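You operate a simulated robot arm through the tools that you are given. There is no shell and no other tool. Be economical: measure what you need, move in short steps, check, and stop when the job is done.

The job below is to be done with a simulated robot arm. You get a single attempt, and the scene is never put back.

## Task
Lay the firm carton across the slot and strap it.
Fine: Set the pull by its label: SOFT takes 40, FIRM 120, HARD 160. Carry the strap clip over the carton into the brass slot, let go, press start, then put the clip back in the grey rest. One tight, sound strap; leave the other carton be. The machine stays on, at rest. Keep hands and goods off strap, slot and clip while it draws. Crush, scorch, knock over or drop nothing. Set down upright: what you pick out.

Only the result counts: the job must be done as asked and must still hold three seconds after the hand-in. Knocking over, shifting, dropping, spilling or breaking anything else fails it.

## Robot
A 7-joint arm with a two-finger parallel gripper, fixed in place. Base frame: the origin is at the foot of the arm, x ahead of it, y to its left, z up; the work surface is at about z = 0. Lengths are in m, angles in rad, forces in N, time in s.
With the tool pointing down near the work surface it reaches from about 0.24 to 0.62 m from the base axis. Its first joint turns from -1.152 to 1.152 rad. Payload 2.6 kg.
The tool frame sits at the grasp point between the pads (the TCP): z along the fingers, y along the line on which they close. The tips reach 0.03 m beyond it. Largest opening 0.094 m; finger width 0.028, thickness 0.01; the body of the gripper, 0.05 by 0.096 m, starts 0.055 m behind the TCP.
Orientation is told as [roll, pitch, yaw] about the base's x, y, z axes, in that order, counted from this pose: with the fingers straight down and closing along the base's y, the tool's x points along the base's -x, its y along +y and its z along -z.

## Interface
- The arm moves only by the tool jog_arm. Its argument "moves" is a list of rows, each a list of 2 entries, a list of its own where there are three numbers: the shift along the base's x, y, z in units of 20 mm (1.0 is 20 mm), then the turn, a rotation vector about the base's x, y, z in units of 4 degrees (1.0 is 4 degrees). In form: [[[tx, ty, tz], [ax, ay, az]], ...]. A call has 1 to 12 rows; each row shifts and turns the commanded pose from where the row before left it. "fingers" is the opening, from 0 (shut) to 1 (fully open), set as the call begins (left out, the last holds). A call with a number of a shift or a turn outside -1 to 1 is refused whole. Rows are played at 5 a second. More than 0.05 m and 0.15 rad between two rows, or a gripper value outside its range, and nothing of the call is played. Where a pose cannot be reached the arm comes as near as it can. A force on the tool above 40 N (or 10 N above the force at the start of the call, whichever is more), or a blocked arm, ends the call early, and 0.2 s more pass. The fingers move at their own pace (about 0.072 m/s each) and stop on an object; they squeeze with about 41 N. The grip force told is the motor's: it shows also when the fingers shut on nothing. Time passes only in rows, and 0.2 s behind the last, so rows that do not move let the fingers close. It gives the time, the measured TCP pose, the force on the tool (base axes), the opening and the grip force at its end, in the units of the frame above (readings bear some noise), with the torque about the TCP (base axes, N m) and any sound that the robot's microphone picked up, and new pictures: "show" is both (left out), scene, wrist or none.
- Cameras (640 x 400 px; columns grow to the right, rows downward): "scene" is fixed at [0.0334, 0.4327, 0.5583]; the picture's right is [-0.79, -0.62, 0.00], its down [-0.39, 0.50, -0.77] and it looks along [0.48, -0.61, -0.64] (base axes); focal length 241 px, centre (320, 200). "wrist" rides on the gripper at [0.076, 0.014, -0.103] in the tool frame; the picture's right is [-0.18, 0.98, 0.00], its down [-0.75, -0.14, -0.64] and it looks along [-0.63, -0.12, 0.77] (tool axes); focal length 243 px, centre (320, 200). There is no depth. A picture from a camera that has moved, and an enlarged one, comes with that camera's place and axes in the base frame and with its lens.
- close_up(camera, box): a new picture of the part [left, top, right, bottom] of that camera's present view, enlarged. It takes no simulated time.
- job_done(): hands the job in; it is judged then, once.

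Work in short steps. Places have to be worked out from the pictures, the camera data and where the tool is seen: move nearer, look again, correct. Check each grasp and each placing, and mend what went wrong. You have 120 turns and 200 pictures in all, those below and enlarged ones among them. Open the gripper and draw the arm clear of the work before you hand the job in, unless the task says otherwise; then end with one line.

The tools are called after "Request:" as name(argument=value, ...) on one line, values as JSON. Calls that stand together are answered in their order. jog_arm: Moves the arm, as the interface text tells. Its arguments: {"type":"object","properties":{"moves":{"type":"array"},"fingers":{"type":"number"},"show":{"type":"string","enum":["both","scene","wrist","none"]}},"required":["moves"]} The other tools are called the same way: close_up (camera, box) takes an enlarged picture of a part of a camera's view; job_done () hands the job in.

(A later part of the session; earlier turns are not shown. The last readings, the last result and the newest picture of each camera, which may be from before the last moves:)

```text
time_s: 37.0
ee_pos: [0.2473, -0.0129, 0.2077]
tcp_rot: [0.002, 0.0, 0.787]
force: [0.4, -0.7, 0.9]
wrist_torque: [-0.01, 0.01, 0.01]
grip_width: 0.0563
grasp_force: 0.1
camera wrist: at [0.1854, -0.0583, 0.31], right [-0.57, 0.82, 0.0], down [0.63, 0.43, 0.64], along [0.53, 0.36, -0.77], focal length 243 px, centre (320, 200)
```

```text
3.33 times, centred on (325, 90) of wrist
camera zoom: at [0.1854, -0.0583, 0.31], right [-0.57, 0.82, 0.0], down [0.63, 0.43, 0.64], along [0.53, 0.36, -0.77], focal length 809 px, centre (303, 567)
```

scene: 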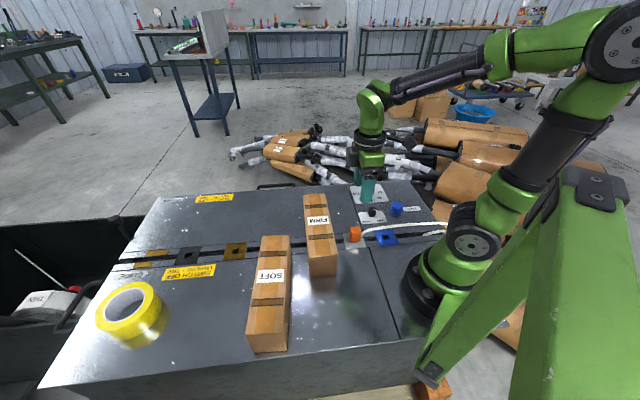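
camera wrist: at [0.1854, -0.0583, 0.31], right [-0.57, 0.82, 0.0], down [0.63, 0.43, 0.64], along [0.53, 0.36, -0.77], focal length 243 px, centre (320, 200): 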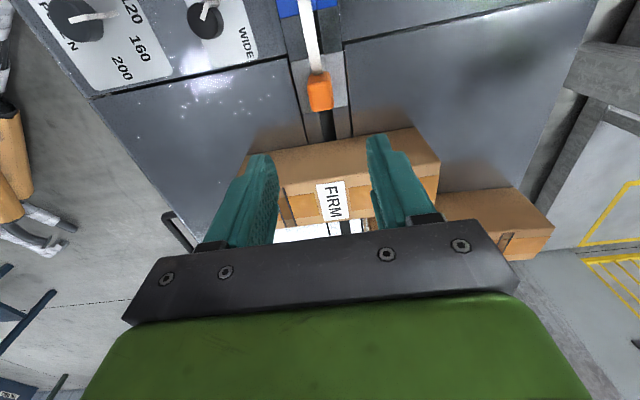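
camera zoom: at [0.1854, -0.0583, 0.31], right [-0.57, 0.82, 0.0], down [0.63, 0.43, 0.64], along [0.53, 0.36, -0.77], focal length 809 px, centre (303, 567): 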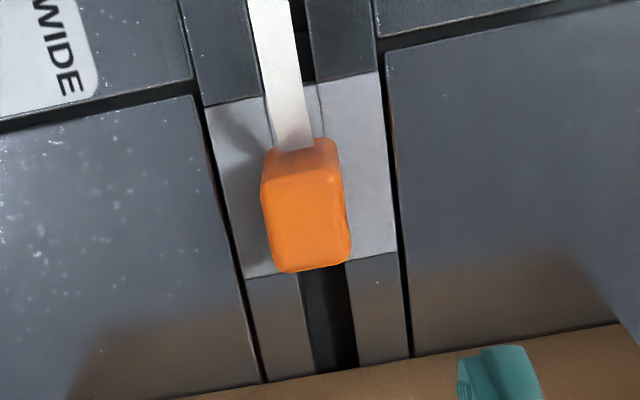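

The clip is at about (0.250,-0.012), 26 mm across and about 50 mm tall. I descend astride it to TCP z ≈ 0.042.

Request:
jog_arm(moves=[[[0.13, 0.05, -1], [0, 0, 0]], [[0, 0, -1], [0, 0, 0]], [[0, 0, -1], [0, 0, 0]], [[0, 0, -1], [0, 0, 0]], [[0, 0, -1], [0, 0, 0]], [[0, 0, -1], [0, 0, 0]], [[0, 0, -0.5], [0, 0, 0]]])

Request:
close_up(camera="wrist", box=[220, 60, 420, 240])

Request:
close_up(camera="scene", box=[300, 170, 460, 270])

```text
time_s: 38.6
ee_pos: [0.2509, -0.0122, 0.0759]
tcp_rot: [-0.001, -0.001, 0.784]
force: [-0.1, 0.7, -0.1]
wrist_torque: [0.0, 0.02, 0.0]
grip_width: 0.0563
grasp_force: 0.0
camera wrist: at [0.1875, -0.0562, 0.1787], right [-0.56, 0.83, 0.0], down [0.63, 0.43, 0.64], along [0.53, 0.36, -0.77], focal length 243 px, centre (320, 200)
```

scene: 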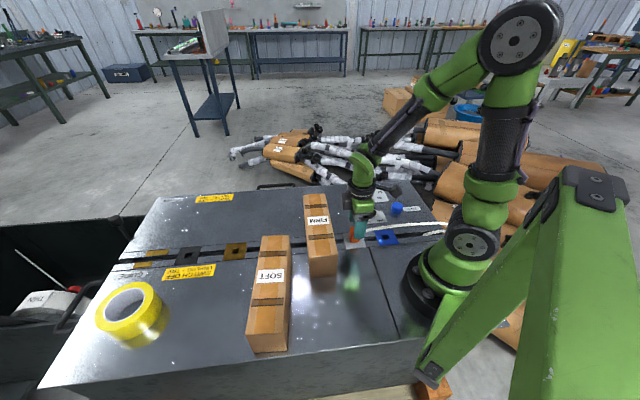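
wrist: 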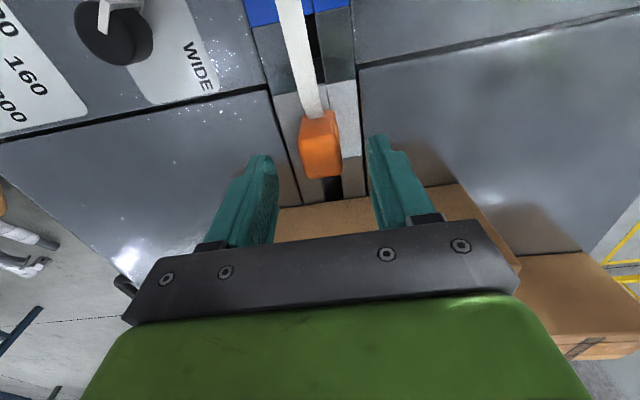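

```text
2.22 times, centred on (320, 150) of wrist
camera zoom: at [0.1875, -0.0562, 0.1787], right [-0.56, 0.83, 0.0], down [0.63, 0.43, 0.64], along [0.53, 0.36, -0.77], focal length 539 px, centre (320, 311)
```

zoom: 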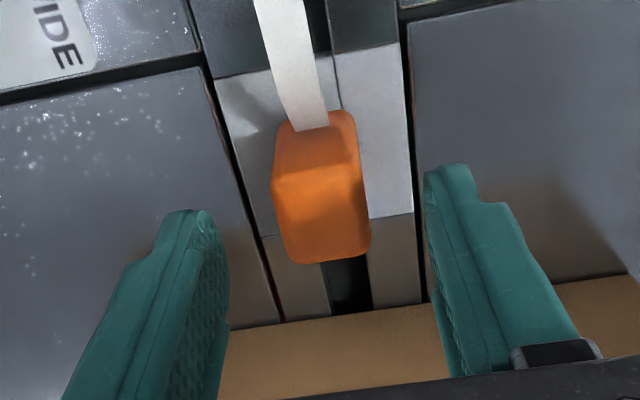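

```text
4.00 times, centred on (380, 220) of scene
camera zoom: at [0.0334, 0.4327, 0.5583], right [-0.79, -0.62, 0.0], down [-0.39, 0.5, -0.77], along [0.48, -0.61, -0.64], focal length 965 px, centre (80, 120)
```

zoom: 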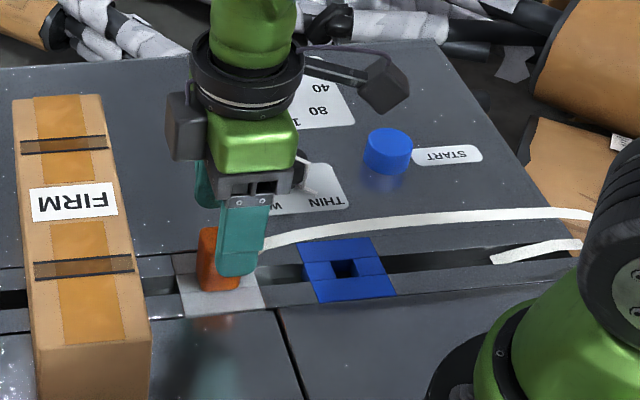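

Well centred. I descend the last 34 mm and close.

Request:
jog_arm(moves=[[[0, 0, -0.9], [0, 0, 0]], [[0, 0, -0.8], [0, 0, 0]]], show="none")

Request:
jog_arm(moves=[[[0, 0, 0], [0, 0, 0]], [[0, 0, 0], [0, 0, 0]], [[0, 0, 0], [0, 0, 0]]], fingers=0.05)

Request:
close_up(camera="wrist", box=[220, 60, 420, 240])

```text
time_s: 39.2
ee_pos: [0.2527, -0.0101, 0.0425]
tcp_rot: [0.001, 0.0, 0.785]
force: [0.5, -0.1, 0.8]
wrist_torque: [-0.02, -0.01, 0.01]
grip_width: 0.0565
grasp_force: 0.0
```

```text
time_s: 40.0
ee_pos: [0.2525, -0.0102, 0.0436]
tcp_rot: [0.001, -0.001, 0.784]
force: [0.0, -1.6, 0.2]
wrist_torque: [0.0, -0.03, 0.02]
grip_width: 0.0294
grasp_force: 41.0
camera wrist: at [0.1889, -0.0561, 0.1455], right [-0.56, 0.83, 0.0], down [0.63, 0.43, 0.64], along [0.53, 0.36, -0.77], focal length 243 px, centre (320, 200)
```

scene: 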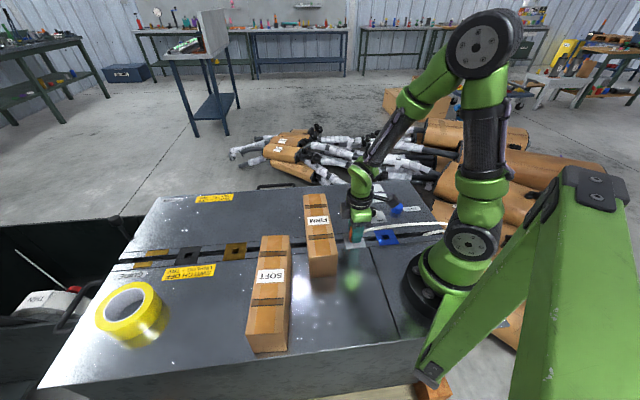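
wrist: 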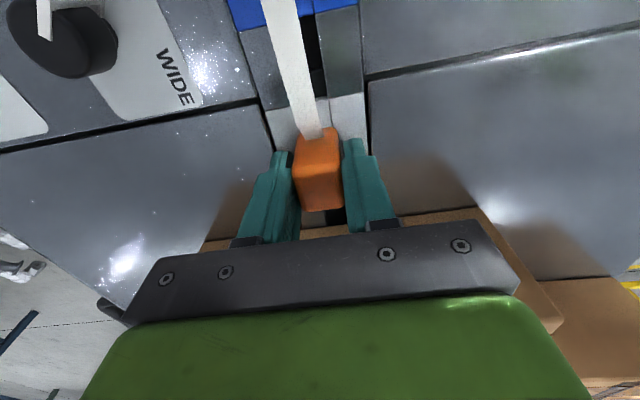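

```text
2.22 times, centred on (320, 150) of wrist
camera zoom: at [0.1889, -0.0561, 0.1455], right [-0.56, 0.83, 0.0], down [0.63, 0.43, 0.64], along [0.53, 0.36, -0.77], focal length 539 px, centre (320, 311)
```

zoom: 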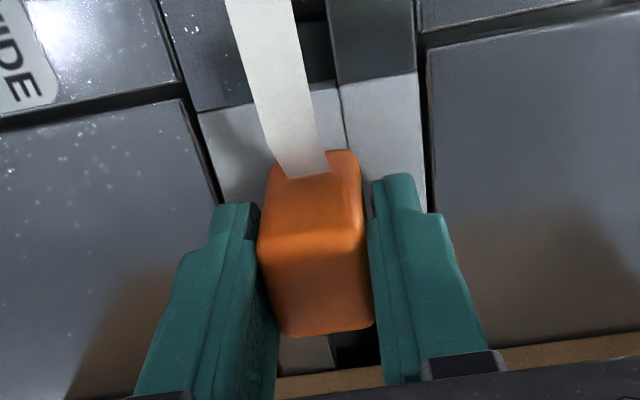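

The clip is gripped at 29 mm; the rest pose to return to is TCP (0.2525,-0.0102,0.0436). I lift straight up.

Request:
jog_arm(moves=[[[0, 0, 0.6], [0, 0, 0]], [[0, 0, 0.8], [0, 0, 0]], [[0, 0, 1], [0, 0, 0]], [[0, 0, 1], [0, 0, 0]], [[0, 0, 1], [0, 0, 0]], [[0, 0, 1], [0, 0, 0]], [[0, 0, 1], [0, 0, 0]], [[0, 0, 1], [0, 0, 0]]])

Request:
close_up(camera="scene", box=[300, 130, 460, 270])

```text
time_s: 41.8
ee_pos: [0.2511, -0.0092, 0.1911]
tcp_rot: [-0.001, 0.0, 0.784]
force: [0.3, -1.2, -0.3]
wrist_torque: [-0.01, 0.0, -0.01]
grip_width: 0.0293
grasp_force: 41.2
camera wrist: at [0.1882, -0.0549, 0.2945], right [-0.57, 0.82, 0.0], down [0.63, 0.43, 0.64], along [0.53, 0.36, -0.77], focal length 243 px, centre (320, 200)
```

scene: 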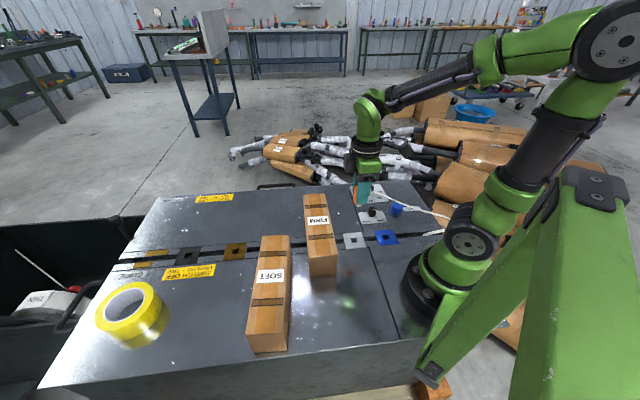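
wrist: 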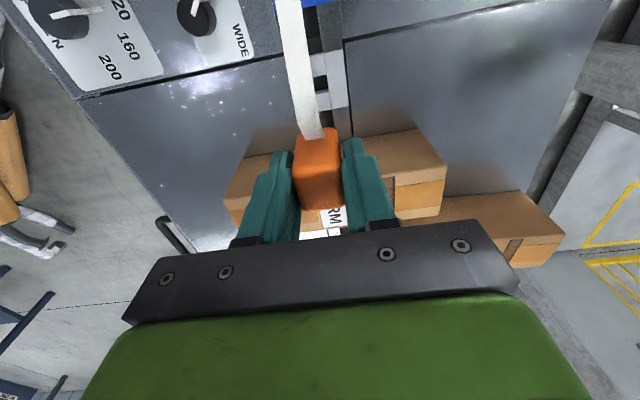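

```text
2.86 times, centred on (380, 200) of scene
camera zoom: at [0.0334, 0.4327, 0.5583], right [-0.79, -0.62, 0.0], down [-0.39, 0.5, -0.77], along [0.48, -0.61, -0.64], focal length 689 px, centre (149, 200)
```

zoom: 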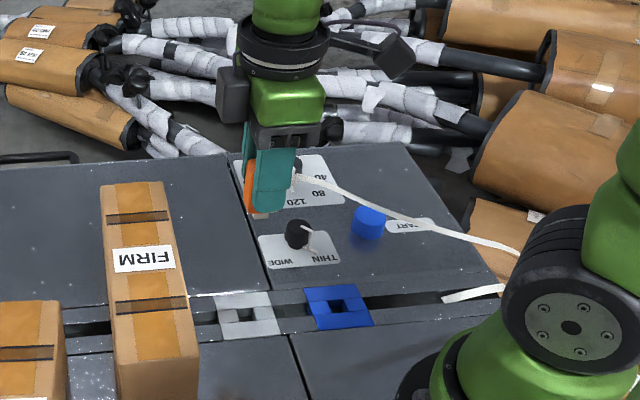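

The clip came out cleanly and the rest's hole is visible. I carry it high along the slot line over the carton towards the brass slot at about (0.50,0.233).

Request:
jog_arm(moves=[[[0, 0, 1], [0, 0, 0]], [[1, 0.98, 0], [0, 0, 0]], [[1, 0.98, 0], [0, 0, 0]], [[1, 0.98, 0], [0, 0, 0]], [[1, 0.98, 0], [0, 0, 0]], [[1, 0.98, 0], [0, 0, 0]], [[1, 0.98, 0], [0, 0, 0]], [[1, 0.98, 0], [0, 0, 0]], [[1, 0.98, 0], [0, 0, 0]], [[1, 0.98, 0], [0, 0, 0]], [[1, 0.98, 0], [0, 0, 0]]])

```text
time_s: 44.2
ee_pos: [0.452, 0.1851, 0.2132]
tcp_rot: [-0.001, 0.001, 0.788]
force: [-0.8, 0.5, -0.2]
wrist_torque: [0.0, 0.02, 0.02]
grip_width: 0.0292
grasp_force: 40.7
camera wrist: at [0.3896, 0.14, 0.3154], right [-0.56, 0.83, 0.0], down [0.63, 0.43, 0.64], along [0.53, 0.36, -0.77], focal length 243 px, centre (320, 200)
```

scene: 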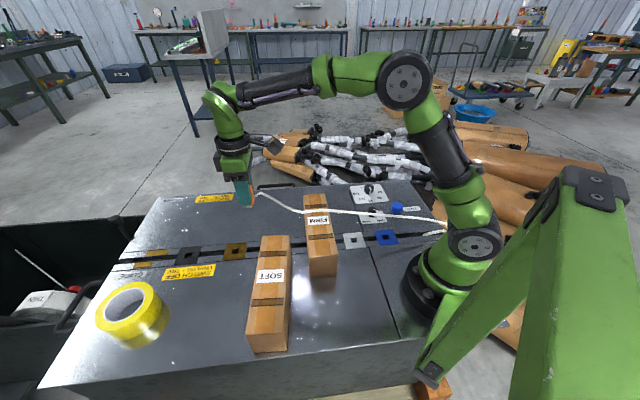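
wrist: 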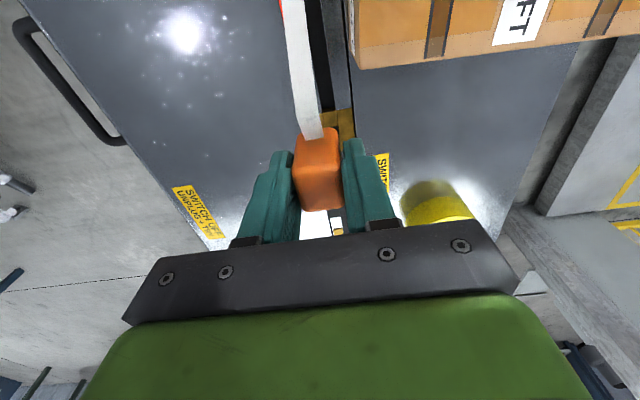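

I move the last stretch to stand above the brass slot and lower partway.

Request:
jog_arm(moves=[[[0.8, 0.8, 0], [0, 0, 0]], [[0.8, 0.8, 0], [0, 0, 0]], [[0.78, 0.82, 0], [0, 0, 0]], [[0, 0, -1], [0, 0, 0]], [[0, 0, -1], [0, 0, 0]], [[0, 0, -1], [0, 0, 0]]])

Request:
close_up(camera="wrist", box=[220, 40, 420, 240])

Request:
close_up(camera="scene", box=[170, 170, 330, 280])

```text
time_s: 45.6
ee_pos: [0.4996, 0.2325, 0.149]
tcp_rot: [-0.001, 0.0, 0.786]
force: [0.2, 0.0, 0.3]
wrist_torque: [0.01, 0.01, 0.0]
grip_width: 0.0293
grasp_force: 40.9
camera wrist: at [0.4361, 0.1883, 0.2517], right [-0.56, 0.83, 0.0], down [0.63, 0.43, 0.64], along [0.53, 0.36, -0.77], focal length 243 px, centre (320, 200)
```

scene: 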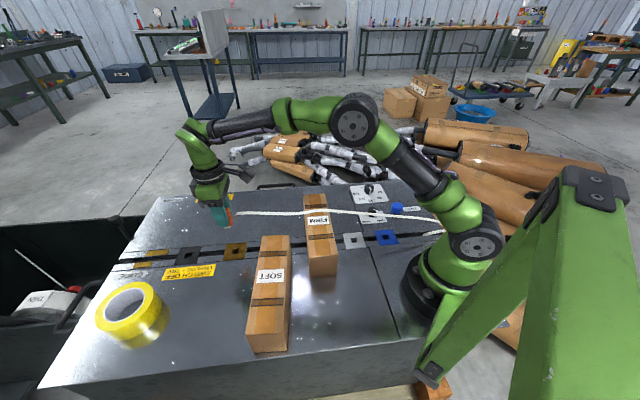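
wrist: 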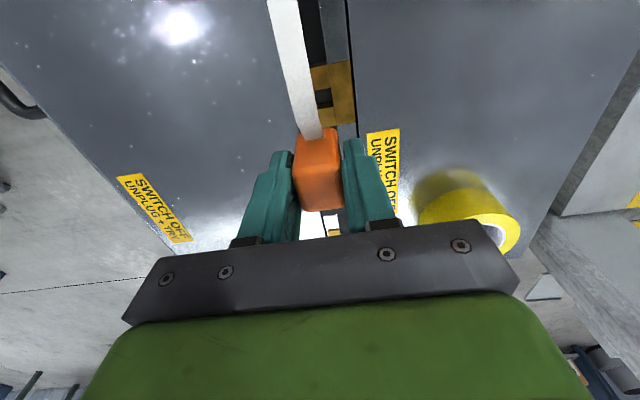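

```text
2.00 times, centred on (320, 140) of wrist
camera zoom: at [0.4361, 0.1883, 0.2517], right [-0.56, 0.83, 0.0], down [0.63, 0.43, 0.64], along [0.53, 0.36, -0.77], focal length 485 px, centre (320, 320)
```

zoom: 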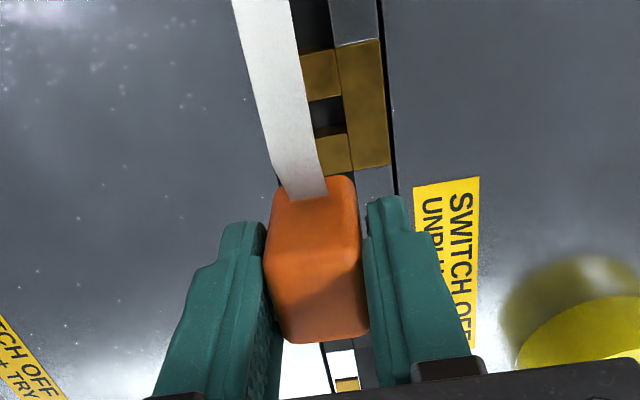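

```text
3.64 times, centred on (250, 225) of scene
camera zoom: at [0.0334, 0.4327, 0.5583], right [-0.79, -0.62, 0.0], down [-0.39, 0.5, -0.77], along [0.48, -0.61, -0.64], focal length 878 px, centre (574, 109)
```

zoom: 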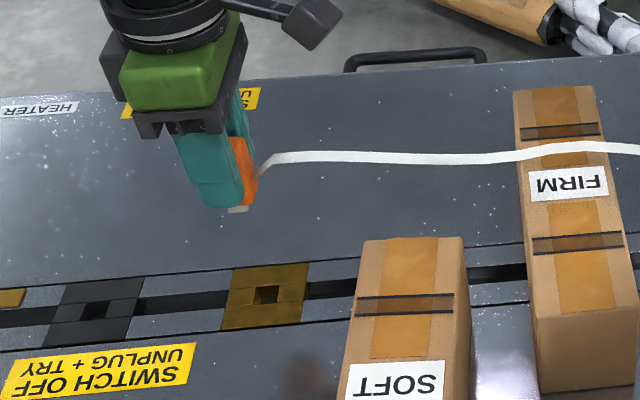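

I compute the brass hole at (0.4996,0.2347). The rest grip sat about (+1.5,+2.5) mm from its own hole, so I aim for TCP (0.501,0.237) and lower partway.

Request:
jog_arm(moves=[[[0.07, 0.22, -1], [0, 0, 0]], [[0, 0, -1], [0, 0, 0]], [[0, 0, -0.9], [0, 0, 0]], [[0, 0, 0], [0, 0, 0]]], show="none")

Request:
close_up(camera="wrist", box=[220, 60, 420, 240])

Request:
close_up(camera="scene", box=[190, 190, 290, 270])

```text
time_s: 46.6
ee_pos: [0.5021, 0.2371, 0.0927]
tcp_rot: [0.0, 0.0, 0.785]
force: [-0.4, 0.4, -0.8]
wrist_torque: [0.0, 0.0, -0.01]
grip_width: 0.0296
grasp_force: 41.1
```

```text
2.22 times, centred on (320, 150) of wrist
camera zoom: at [0.4375, 0.1925, 0.1948], right [-0.56, 0.83, 0.0], down [0.63, 0.43, 0.64], along [0.53, 0.36, -0.77], focal length 539 px, centre (320, 311)
```

zoom: 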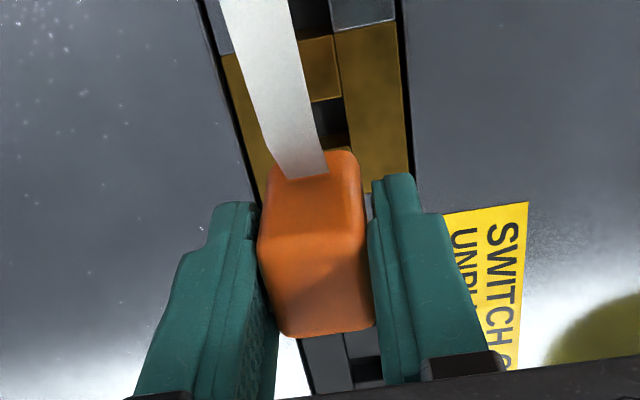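

```text
5.00 times, centred on (240, 230) of scene
camera zoom: at [0.0334, 0.4327, 0.5583], right [-0.79, -0.62, 0.0], down [-0.39, 0.5, -0.77], along [0.48, -0.61, -0.64], focal length 1206 px, centre (720, 50)
```

zoom: 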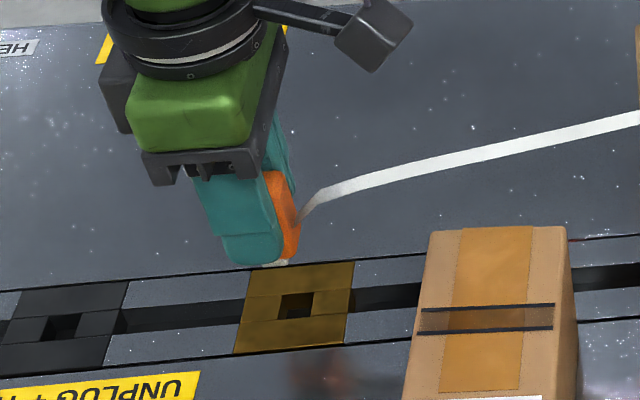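

Compared with the rest picture, I am about 1.5 mm too far along the slot. I correct that and lower to just above the plate.

Request:
jog_arm(moves=[[[-0.06, -0.06, -0.7], [0, 0, 0]], [[0, 0, -0.7], [0, 0, 0]], [[0, 0, 0], [0, 0, 0]]], show="none")

Request:
close_up(camera="wrist", box=[220, 60, 420, 240])

Request:
close_up(camera="scene", box=[190, 190, 290, 270])

```text
time_s: 47.4
ee_pos: [0.499, 0.2359, 0.0653]
tcp_rot: [0.0, 0.001, 0.786]
force: [-1.1, -0.1, -0.7]
wrist_torque: [0.01, 0.0, 0.01]
grip_width: 0.0294
grasp_force: 40.5
```

```text
2.22 times, centred on (320, 150) of wrist
camera zoom: at [0.4355, 0.191, 0.168], right [-0.56, 0.83, 0.0], down [0.63, 0.43, 0.64], along [0.53, 0.36, -0.77], focal length 539 px, centre (320, 311)
```

zoom: 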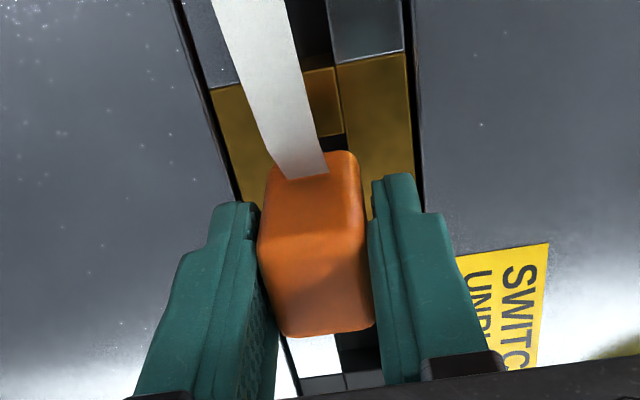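

```text
5.00 times, centred on (240, 230) of scene
camera zoom: at [0.0334, 0.4327, 0.5583], right [-0.79, -0.62, 0.0], down [-0.39, 0.5, -0.77], along [0.48, -0.61, -0.64], focal length 1206 px, centre (720, 50)
```

zoom: 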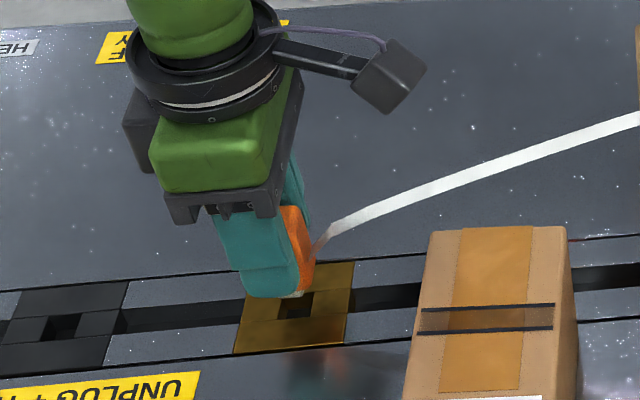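

The image shows me within about 1 mm, slightly short. I nudge along the slot and lower towards seating depth.

Request:
jog_arm(moves=[[[0.045, 0.035, -0.4], [0, 0, 0]], [[0, 0, -0.3], [0, 0, 0]], [[0, 0, 0], [0, 0, 0]]], show="none")

Request:
close_up(camera="wrist", box=[220, 60, 420, 240])

```text
time_s: 48.2
ee_pos: [0.5003, 0.2362, 0.0515]
tcp_rot: [0.001, 0.001, 0.786]
force: [-0.7, -0.4, 0.0]
wrist_torque: [-0.01, 0.03, -0.01]
grip_width: 0.0293
grasp_force: 40.8
```

```text
2.22 times, centred on (320, 150) of wrist
camera zoom: at [0.4368, 0.1914, 0.1537], right [-0.56, 0.83, 0.0], down [0.63, 0.43, 0.64], along [0.53, 0.36, -0.77], focal length 539 px, centre (320, 311)
```

zoom: 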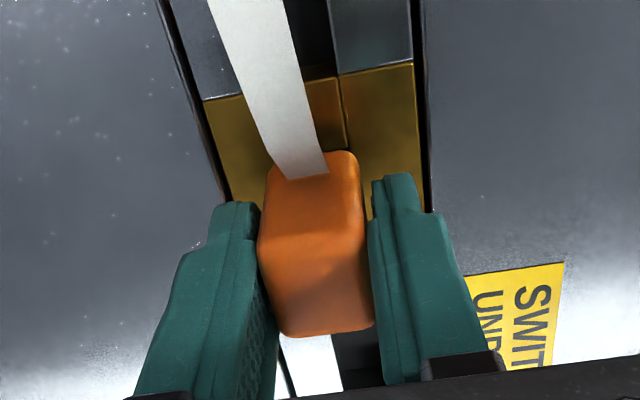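

No contact force, and the picture is converging on the rest one. I lower the remaining 8 mm.

Request:
jog_arm(moves=[[[0, 0, -0.2], [0, 0, 0]], [[0, 0, -0.2], [0, 0, 0]], [[0, 0, 0], [0, 0, 0]]])

Request:
close_up(camera="wrist", box=[220, 60, 420, 240])

Request:
close_up(camera="scene", box=[190, 190, 290, 270])

```text
time_s: 49.0
ee_pos: [0.4993, 0.2362, 0.0433]
tcp_rot: [0.0, 0.0, 0.788]
force: [-0.1, -0.1, 1.2]
wrist_torque: [0.01, -0.02, 0.02]
grip_width: 0.0295
grasp_force: 41.0
camera wrist: at [0.4372, 0.1914, 0.1459], right [-0.56, 0.83, 0.0], down [0.63, 0.43, 0.64], along [0.53, 0.36, -0.77], focal length 243 px, centre (320, 200)
```

scene: 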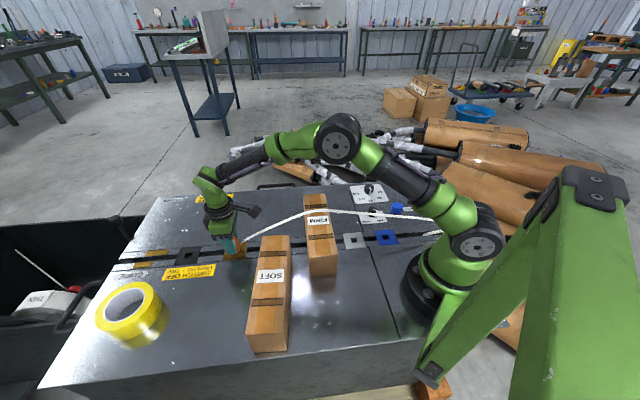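
wrist: 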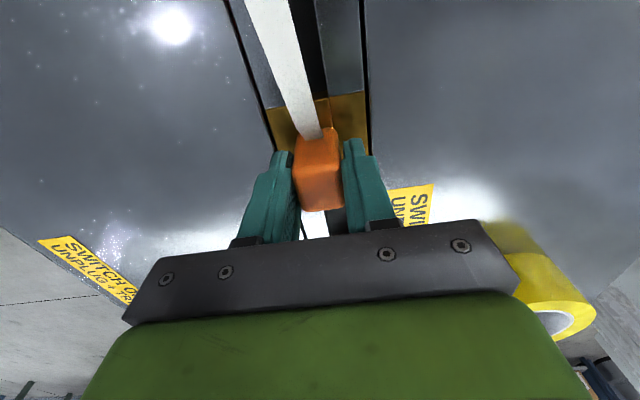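

```text
2.22 times, centred on (320, 150) of wrist
camera zoom: at [0.4372, 0.1914, 0.1459], right [-0.56, 0.83, 0.0], down [0.63, 0.43, 0.64], along [0.53, 0.36, -0.77], focal length 539 px, centre (320, 311)
```

zoom: 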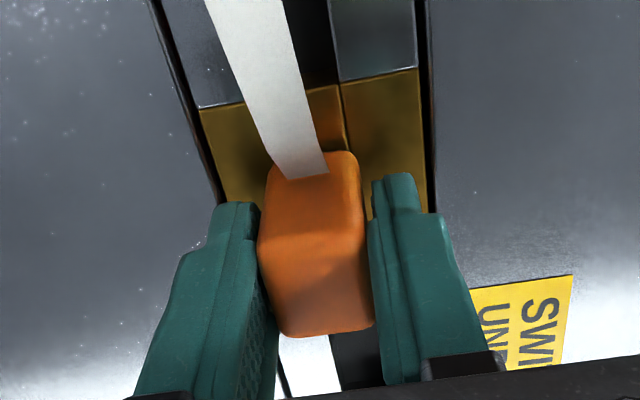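

```text
5.00 times, centred on (240, 230) of scene
camera zoom: at [0.0334, 0.4327, 0.5583], right [-0.79, -0.62, 0.0], down [-0.39, 0.5, -0.77], along [0.48, -0.61, -0.64], focal length 1206 px, centre (720, 50)
```

zoom: 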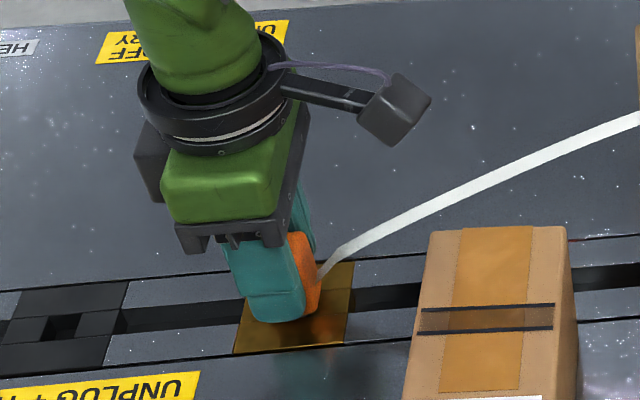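

It matches the rest picture, at the same height. I press 1 mm more to seat it and release.

Request:
jog_arm(moves=[[[0.03, 0, -0.06], [0, 0, 0]], [[0, 0, 0], [0, 0, 0]]], show="none")

Request:
jog_arm(moves=[[[0, 0, 0], [0, 0, 0]], [[0, 0, 0], [0, 0, 0]], [[0, 0, 0], [0, 0, 0]]], fingers=0.6, show="none")

Request:
jog_arm(moves=[[[0, 0, 0.5], [0, 0, 0]], [[0, 0, 1], [0, 0, 0]], [[0, 0, 1], [0, 0, 0]], [[0, 0, 1], [0, 0, 0]], [[0, 0, 1], [0, 0, 0]], [[0, 0, 1], [0, 0, 0]], [[0, 0, 1], [0, 0, 0]], [[0, 0, 1], [0, 0, 0]]])

Request:
close_up(camera="scene", box=[190, 180, 350, 280])

```text
time_s: 49.6
ee_pos: [0.5012, 0.2366, 0.043]
tcp_rot: [0.0, 0.0, 0.784]
force: [-0.6, -0.2, 3.3]
wrist_torque: [-0.04, 0.05, 0.01]
grip_width: 0.0296
grasp_force: 41.3
```

```text
time_s: 50.4
ee_pos: [0.5003, 0.2363, 0.0422]
tcp_rot: [0.001, 0.001, 0.787]
force: [-0.3, 0.1, 0.4]
wrist_torque: [-0.02, -0.02, -0.03]
grip_width: 0.0562
grasp_force: 0.1
```

```text
time_s: 52.2
ee_pos: [0.5008, 0.2353, 0.1916]
tcp_rot: [0.0, 0.0, 0.786]
force: [0.3, 0.4, -0.4]
wrist_torque: [0.02, -0.01, 0.01]
grip_width: 0.0564
grasp_force: 0.1
camera wrist: at [0.4371, 0.1906, 0.295], right [-0.56, 0.83, 0.0], down [0.63, 0.43, 0.64], along [0.53, 0.36, -0.77], focal length 243 px, centre (320, 200)
```

scene: 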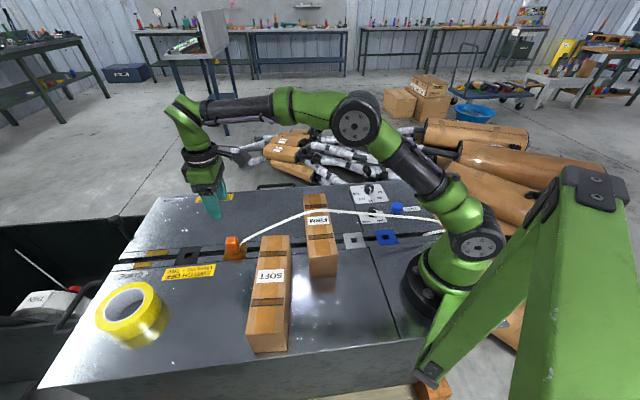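
wrist: 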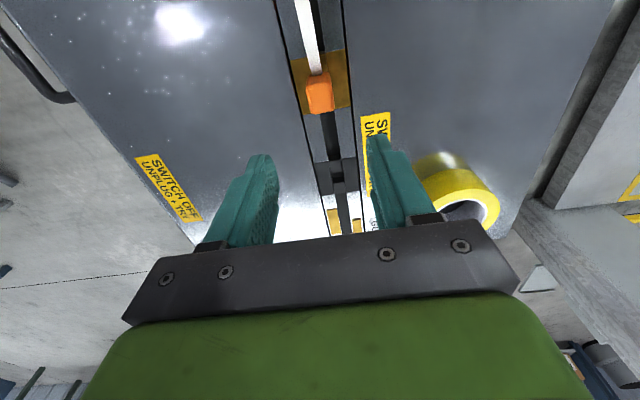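

```text
4.00 times, centred on (270, 230) of scene
camera zoom: at [0.0334, 0.4327, 0.5583], right [-0.79, -0.62, 0.0], down [-0.39, 0.5, -0.77], along [0.48, -0.61, -0.64], focal length 965 px, centre (520, 80)
```

zoom: 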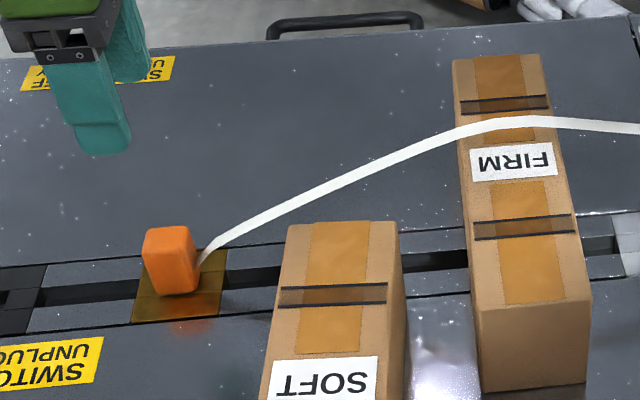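

The clip stands in the brass slot with the strap over the carton. I raise high, shut the fingers and move towards the start button, well above the strap.

Request:
jog_arm(moves=[[[0, 0, 1], [0, 0, 0]], [[0, 0, 1], [0, 0, 0]], [[0, 0, 1], [0, 0, 0]], [[0, 0, 1], [0, 0, 0]], [[0, 0, 1], [0, 0, 0]], [[-0.6, -1, 0], [0, 0, 0]], [[-0.6, -1, 0], [0, 0, 0]], [[-0.6, -1, 0], [0, 0, 0]], [[-0.6, -1, 0], [0, 0, 0]], [[-0.6, -1, 0], [0, 0, 0]], [[-0.6, -1, 0], [0, 0, 0]], [[-0.6, -1, 0], [0, 0, 0]]], fingers=0, show="none")

Request:
jog_arm(moves=[[[-0.6, -1, 0], [0, 0, 0]], [[-0.6, -1, 0], [0, 0, 0]], [[-0.6, -1, 0], [0, 0, 0]], [[-0.6, -1, 0], [0, 0, 0]], [[-0.6, -1, 0], [0, 0, 0]], [[-0.6, -1, 0], [0, 0, 0]], [[-0.6, -1, 0], [0, 0, 0]], [[-0.6, -1, 0], [0, 0, 0]], [[-0.6, -1, 0], [0, 0, 0]], [[-0.6, -1, 0], [0, 0, 0]], [[-0.6, -1, 0], [0, 0, 0]], [[-0.6, -1, 0], [0, 0, 0]]])

```text
time_s: 54.8
ee_pos: [0.4154, 0.0963, 0.2923]
tcp_rot: [-0.001, 0.0, 0.784]
force: [0.1, 0.3, -0.7]
wrist_torque: [0.02, 0.01, 0.0]
grip_width: 0.0
grasp_force: 32.9
```

```text
time_s: 57.4
ee_pos: [0.2729, -0.1439, 0.2924]
tcp_rot: [0.002, 0.0, 0.786]
force: [0.5, 0.0, 0.2]
wrist_torque: [-0.02, 0.0, 0.01]
grip_width: 0.0002
grasp_force: 33.7
camera wrist: at [0.2085, -0.1887, 0.3941], right [-0.57, 0.82, 0.0], down [0.63, 0.43, 0.64], along [0.53, 0.36, -0.77], focal length 243 px, centre (320, 200)
```

scene: 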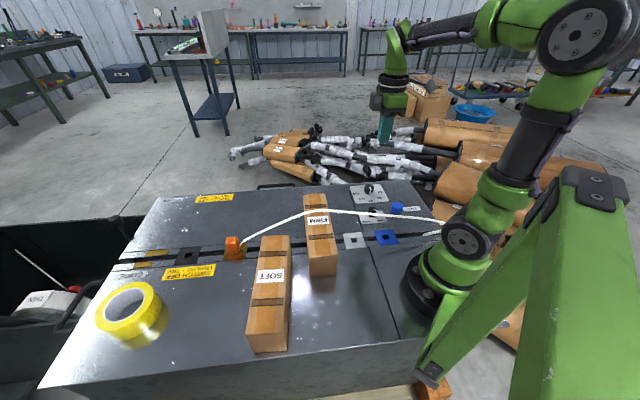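
wrist: 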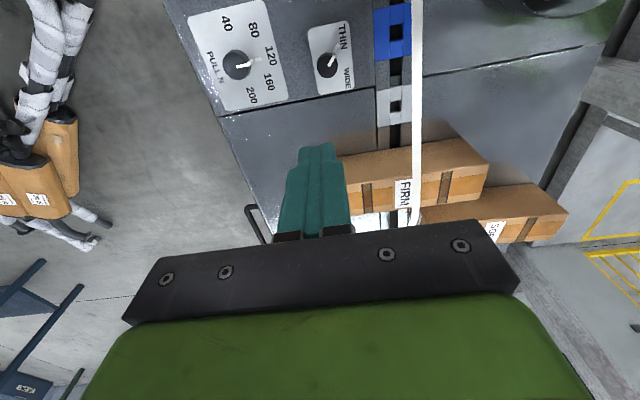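

I continue towards the button.

Request:
jog_arm(moves=[[[-0.8, -0.9, -0.5], [0, 0, 0]], [[-0.8, -0.9, -0.5], [0, 0, 0]], [[-0.8, -0.9, -0.5], [0, 0, 0]], [[-0.75, -0.75, -0.5], [0, 0, 0]]])

Request:
close_up(camera="scene", box=[330, 140, 470, 260])

```text
time_s: 58.4
ee_pos: [0.2091, -0.2124, 0.2528]
tcp_rot: [0.001, -0.001, 0.787]
force: [-0.8, 0.8, -0.7]
wrist_torque: [0.01, 0.0, 0.0]
grip_width: 0.0
grasp_force: 33.0
camera wrist: at [0.1467, -0.2576, 0.3551], right [-0.57, 0.82, 0.0], down [0.63, 0.43, 0.64], along [0.53, 0.36, -0.77], focal length 243 px, centre (320, 200)
```

scene: 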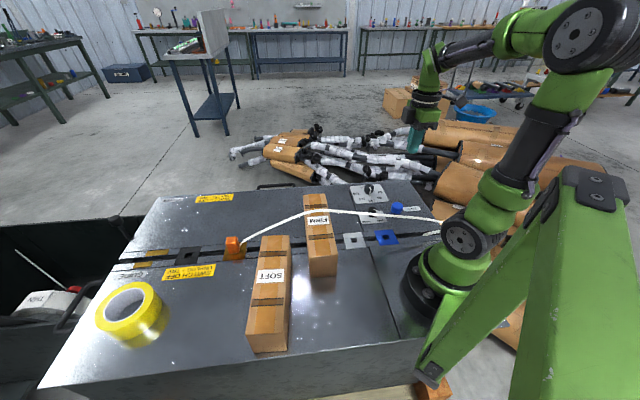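
wrist: 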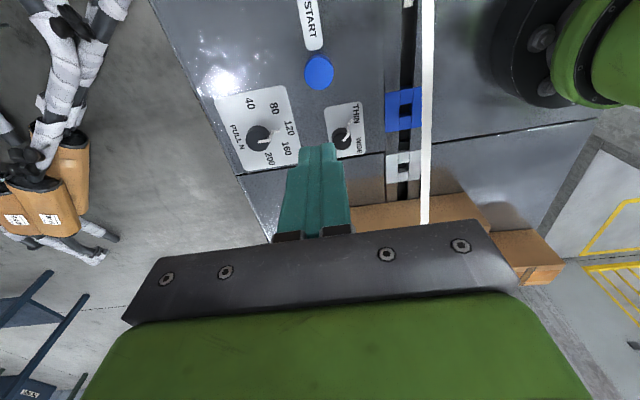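

```text
3.33 times, centred on (400, 200) of scene
camera zoom: at [0.0334, 0.4327, 0.5583], right [-0.79, -0.62, 0.0], down [-0.39, 0.5, -0.77], along [0.48, -0.61, -0.64], focal length 804 px, centre (53, 200)
```

zoom: 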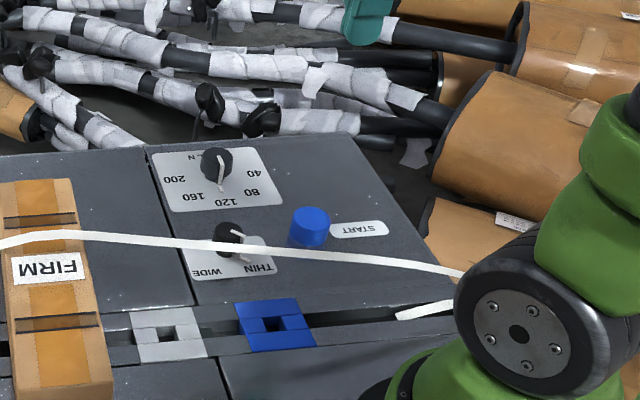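

The button is at about (0.208,-0.215). I descend and re-check.

Request:
jog_arm(moves=[[[-0.05, -0.1, -1], [0, 0, 0]], [[0, 0, -1], [0, 0, 0]], [[0, 0, -1], [0, 0, 0]], [[0, 0, -1], [0, 0, 0]], [[0, 0, -1], [0, 0, 0]], [[0, 0, -1], [0, 0, 0]], [[0, 0, -1], [0, 0, 0]], [[0, 0, -0.5], [0, 0, 0]]], show="wrist")

Request:
close_up(camera="scene", box=[340, 140, 460, 250])

```text
time_s: 60.2
ee_pos: [0.2097, -0.2151, 0.1031]
tcp_rot: [-0.001, 0.0, 0.784]
force: [0.3, 0.6, -0.4]
wrist_torque: [-0.02, 0.05, 0.0]
grip_width: 0.0001
grasp_force: 32.9
camera wrist: at [0.1461, -0.2599, 0.2045], right [-0.56, 0.83, 0.0], down [0.63, 0.43, 0.64], along [0.53, 0.36, -0.77], focal length 243 px, centre (320, 200)
```

wrist: 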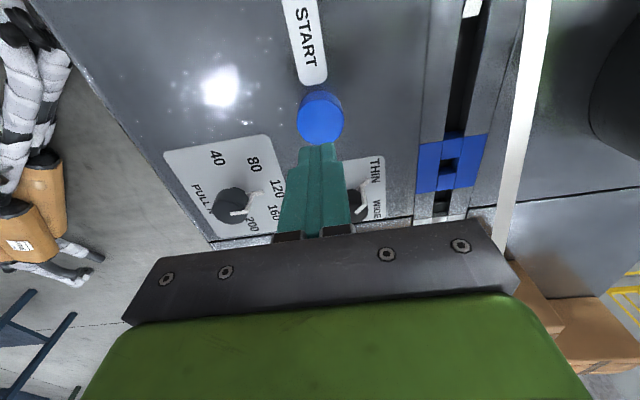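

```text
3.64 times, centred on (400, 195) of scene
camera zoom: at [0.0334, 0.4327, 0.5583], right [-0.79, -0.62, 0.0], down [-0.39, 0.5, -0.77], along [0.48, -0.61, -0.64], focal length 878 px, centre (29, 218)
```

zoom: 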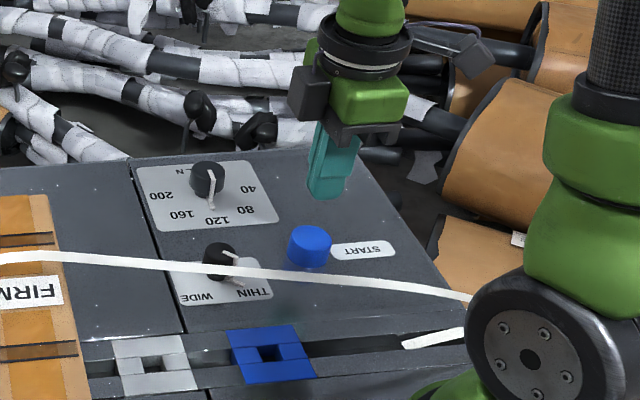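

I shift slightly to (0.206,-0.217) and lower until just above the button.

Request:
jog_arm(moves=[[[-0.15, -0.1, -0.8], [0, 0, 0]], [[0, 0, -0.8], [0, 0, 0]]], show="wrist")

Request:
close_up(camera="scene", box=[360, 160, 440, 230])

```text
time_s: 60.8
ee_pos: [0.2062, -0.2169, 0.0705]
tcp_rot: [-0.001, 0.0, 0.785]
force: [0.2, 0.7, 0.1]
wrist_torque: [0.02, 0.01, 0.01]
grip_width: 0.0
grasp_force: 33.3
camera wrist: at [0.1424, -0.2617, 0.1726], right [-0.56, 0.83, 0.0], down [0.63, 0.43, 0.64], along [0.53, 0.36, -0.77], focal length 243 px, centre (320, 200)
```

wrist: 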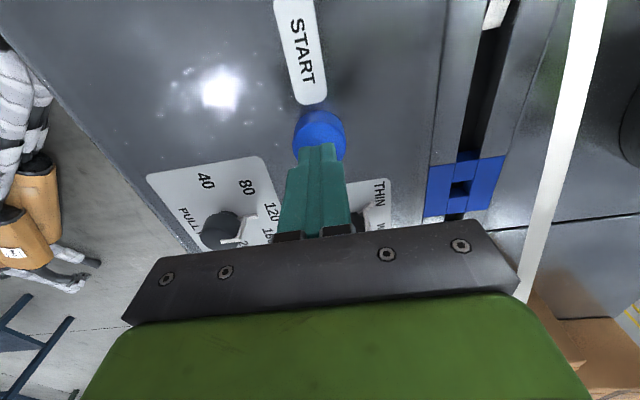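

```text
5.71 times, centred on (400, 195) of scene
camera zoom: at [0.0334, 0.4327, 0.5583], right [-0.79, -0.62, 0.0], down [-0.39, 0.5, -0.77], along [0.48, -0.61, -0.64], focal length 1379 px, centre (-137, 229)
```

zoom: 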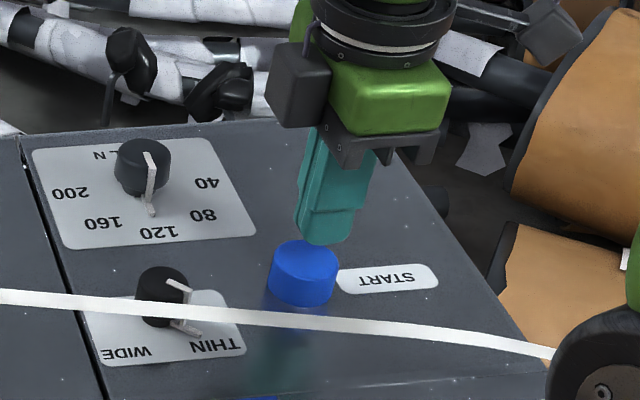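

The tip is over the button. I lower in small steps to press, watching force and sound.

Request:
jog_arm(moves=[[[0, 0, -0.25], [0, 0, 0]], [[0, 0, -0.25], [0, 0, 0]], [[0, 0, -0.25], [0, 0, 0]], [[0, 0, -0.15], [0, 0, 0]]], show="scene")

Request:
close_up(camera="scene", box=[360, 160, 440, 230])

```text
time_s: 61.8
ee_pos: [0.2059, -0.2184, 0.0519]
tcp_rot: [0.0, -0.002, 0.785]
force: [0.0, 0.7, 0.7]
wrist_torque: [-0.03, -0.03, -0.02]
grip_width: 0.0
grasp_force: 33.3
```

scene: 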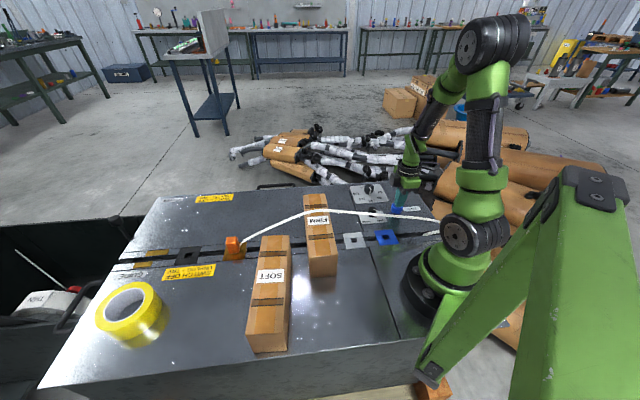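

```text
5.71 times, centred on (400, 195) of scene
camera zoom: at [0.0334, 0.4327, 0.5583], right [-0.79, -0.62, 0.0], down [-0.39, 0.5, -0.77], along [0.48, -0.61, -0.64], focal length 1379 px, centre (-137, 229)
```

zoom: 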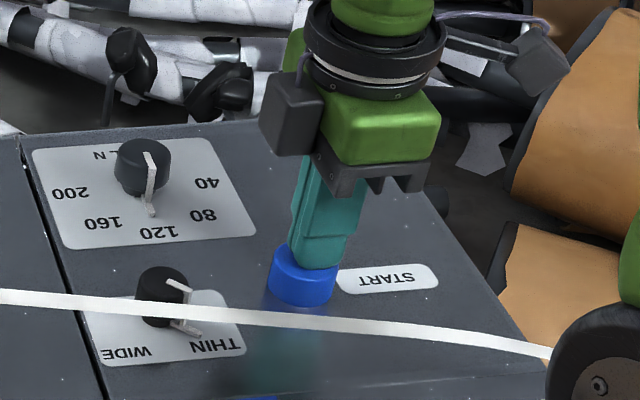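

No contact force yet at tip z ≈ 0.022. I nudge 4 mm along the slot direction and press on.

Request:
jog_arm(moves=[[[0.15, 0.15, 0], [0, 0, 0]], [[0, 0, -0.15], [0, 0, 0]], [[0, 0, -0.15], [0, 0, 0]]], show="none")

Request:
close_up(camera="scene", box=[360, 160, 440, 230])

```text
time_s: 62.6
ee_pos: [0.2081, -0.2142, 0.0461]
tcp_rot: [-0.001, 0.0, 0.785]
force: [-0.4, 0.1, 0.3]
wrist_torque: [0.01, 0.02, 0.0]
grip_width: 0.0003
grasp_force: 32.8
heard: click
```

```text
5.71 times, centred on (400, 195) of scene
camera zoom: at [0.0334, 0.4327, 0.5583], right [-0.79, -0.62, 0.0], down [-0.39, 0.5, -0.77], along [0.48, -0.61, -0.64], focal length 1379 px, centre (-137, 229)
```

zoom: 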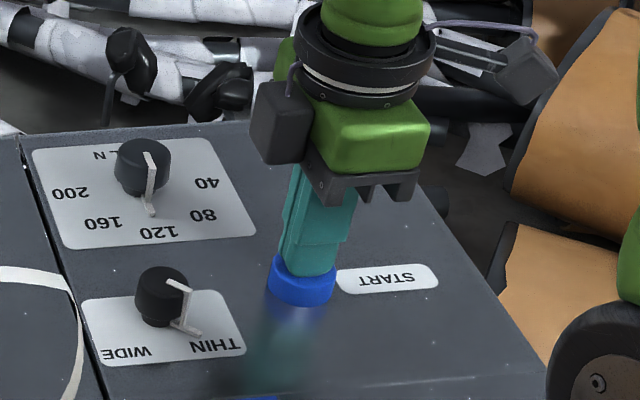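

A click, and the strap is drawing. I stay off it by rising straight up, then wait and watch.

Request:
jog_arm(moves=[[[0, 0, 0.5], [0, 0, 0]], [[0, 0, 1], [0, 0, 0]], [[0, 0, 1], [0, 0, 0]], [[0, 0, 1], [0, 0, 0]], [[0, 0, 1], [0, 0, 0]], [[0, 0, 0], [0, 0, 0]], [[0, 0, 0], [0, 0, 0]], [[0, 0, 0], [0, 0, 0]], [[0, 0, 0], [0, 0, 0]], [[0, 0, 0], [0, 0, 0]]], show="scene")

Request:
close_up(camera="scene", box=[210, 160, 450, 290])

```text
time_s: 64.8
ee_pos: [0.209, -0.214, 0.1353]
tcp_rot: [-0.001, -0.002, 0.787]
force: [0.4, 0.6, 0.0]
wrist_torque: [0.02, 0.03, 0.02]
grip_width: 0.0
grasp_force: 33.0
```

scene: 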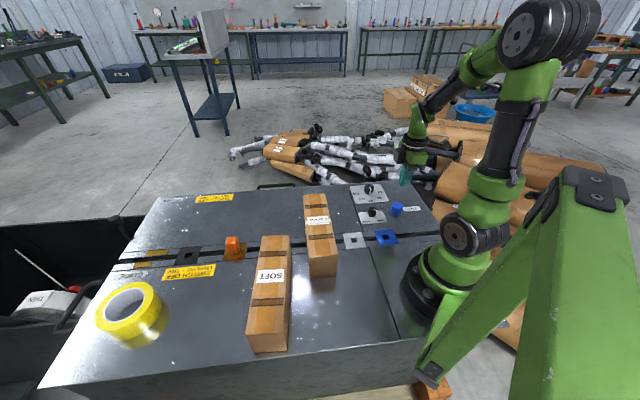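

```text
2.67 times, centred on (330, 225) of scene
camera zoom: at [0.0334, 0.4327, 0.5583], right [-0.79, -0.62, 0.0], down [-0.39, 0.5, -0.77], along [0.48, -0.61, -0.64], focal length 644 px, centre (293, 133)
```

zoom: 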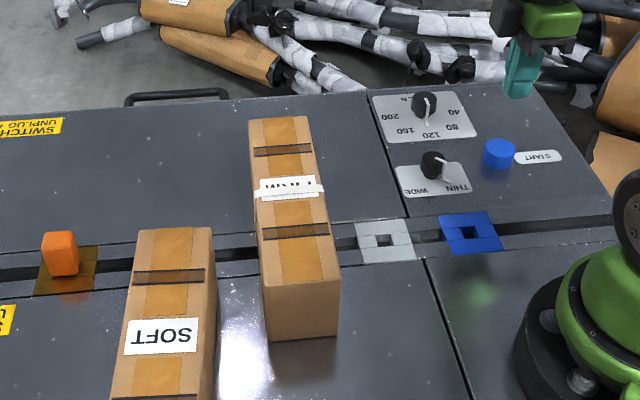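

The strap now lies tight around FIRM and the clip is free. I wait a little more for the machine to finish.

Request:
jog_arm(moves=[[[0, 0, 1], [0, 0, 0]], [[0, 0, 1], [0, 0, 0]], [[0, 0, 1], [0, 0, 0]], [[0, 0, 1], [0, 0, 0]], [[0, 0, 1], [0, 0, 0]], [[0, 0, 1], [0, 0, 0]], [[0, 0, 1], [0, 0, 0]], [[0, 0, 0], [0, 0, 0]], [[0, 0, 0], [0, 0, 0]], [[0, 0, 0], [0, 0, 0]], [[0, 0, 0], [0, 0, 0]], [[0, 0, 0], [0, 0, 0]]], show="scene")

Request:
close_up(camera="scene", box=[280, 180, 370, 290])

```text
time_s: 67.4
ee_pos: [0.209, -0.2132, 0.2766]
tcp_rot: [-0.001, -0.001, 0.784]
force: [-0.1, 0.2, -0.2]
wrist_torque: [0.0, -0.02, 0.0]
grip_width: 0.0
grasp_force: 32.7
```

scene: 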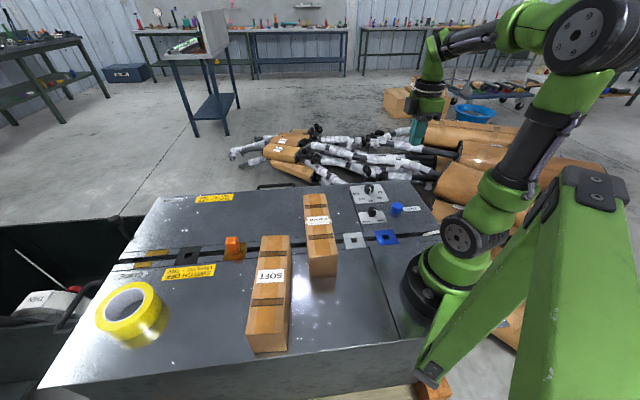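

```text
3.64 times, centred on (325, 235) of scene
camera zoom: at [0.0334, 0.4327, 0.5583], right [-0.79, -0.62, 0.0], down [-0.39, 0.5, -0.77], along [0.48, -0.61, -0.64], focal length 878 px, centre (302, 73)
```

zoom: 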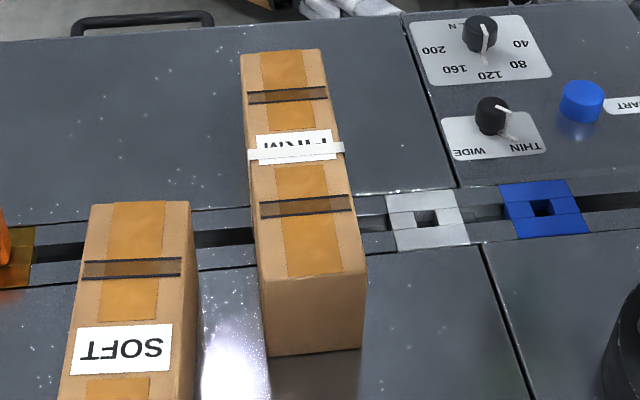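

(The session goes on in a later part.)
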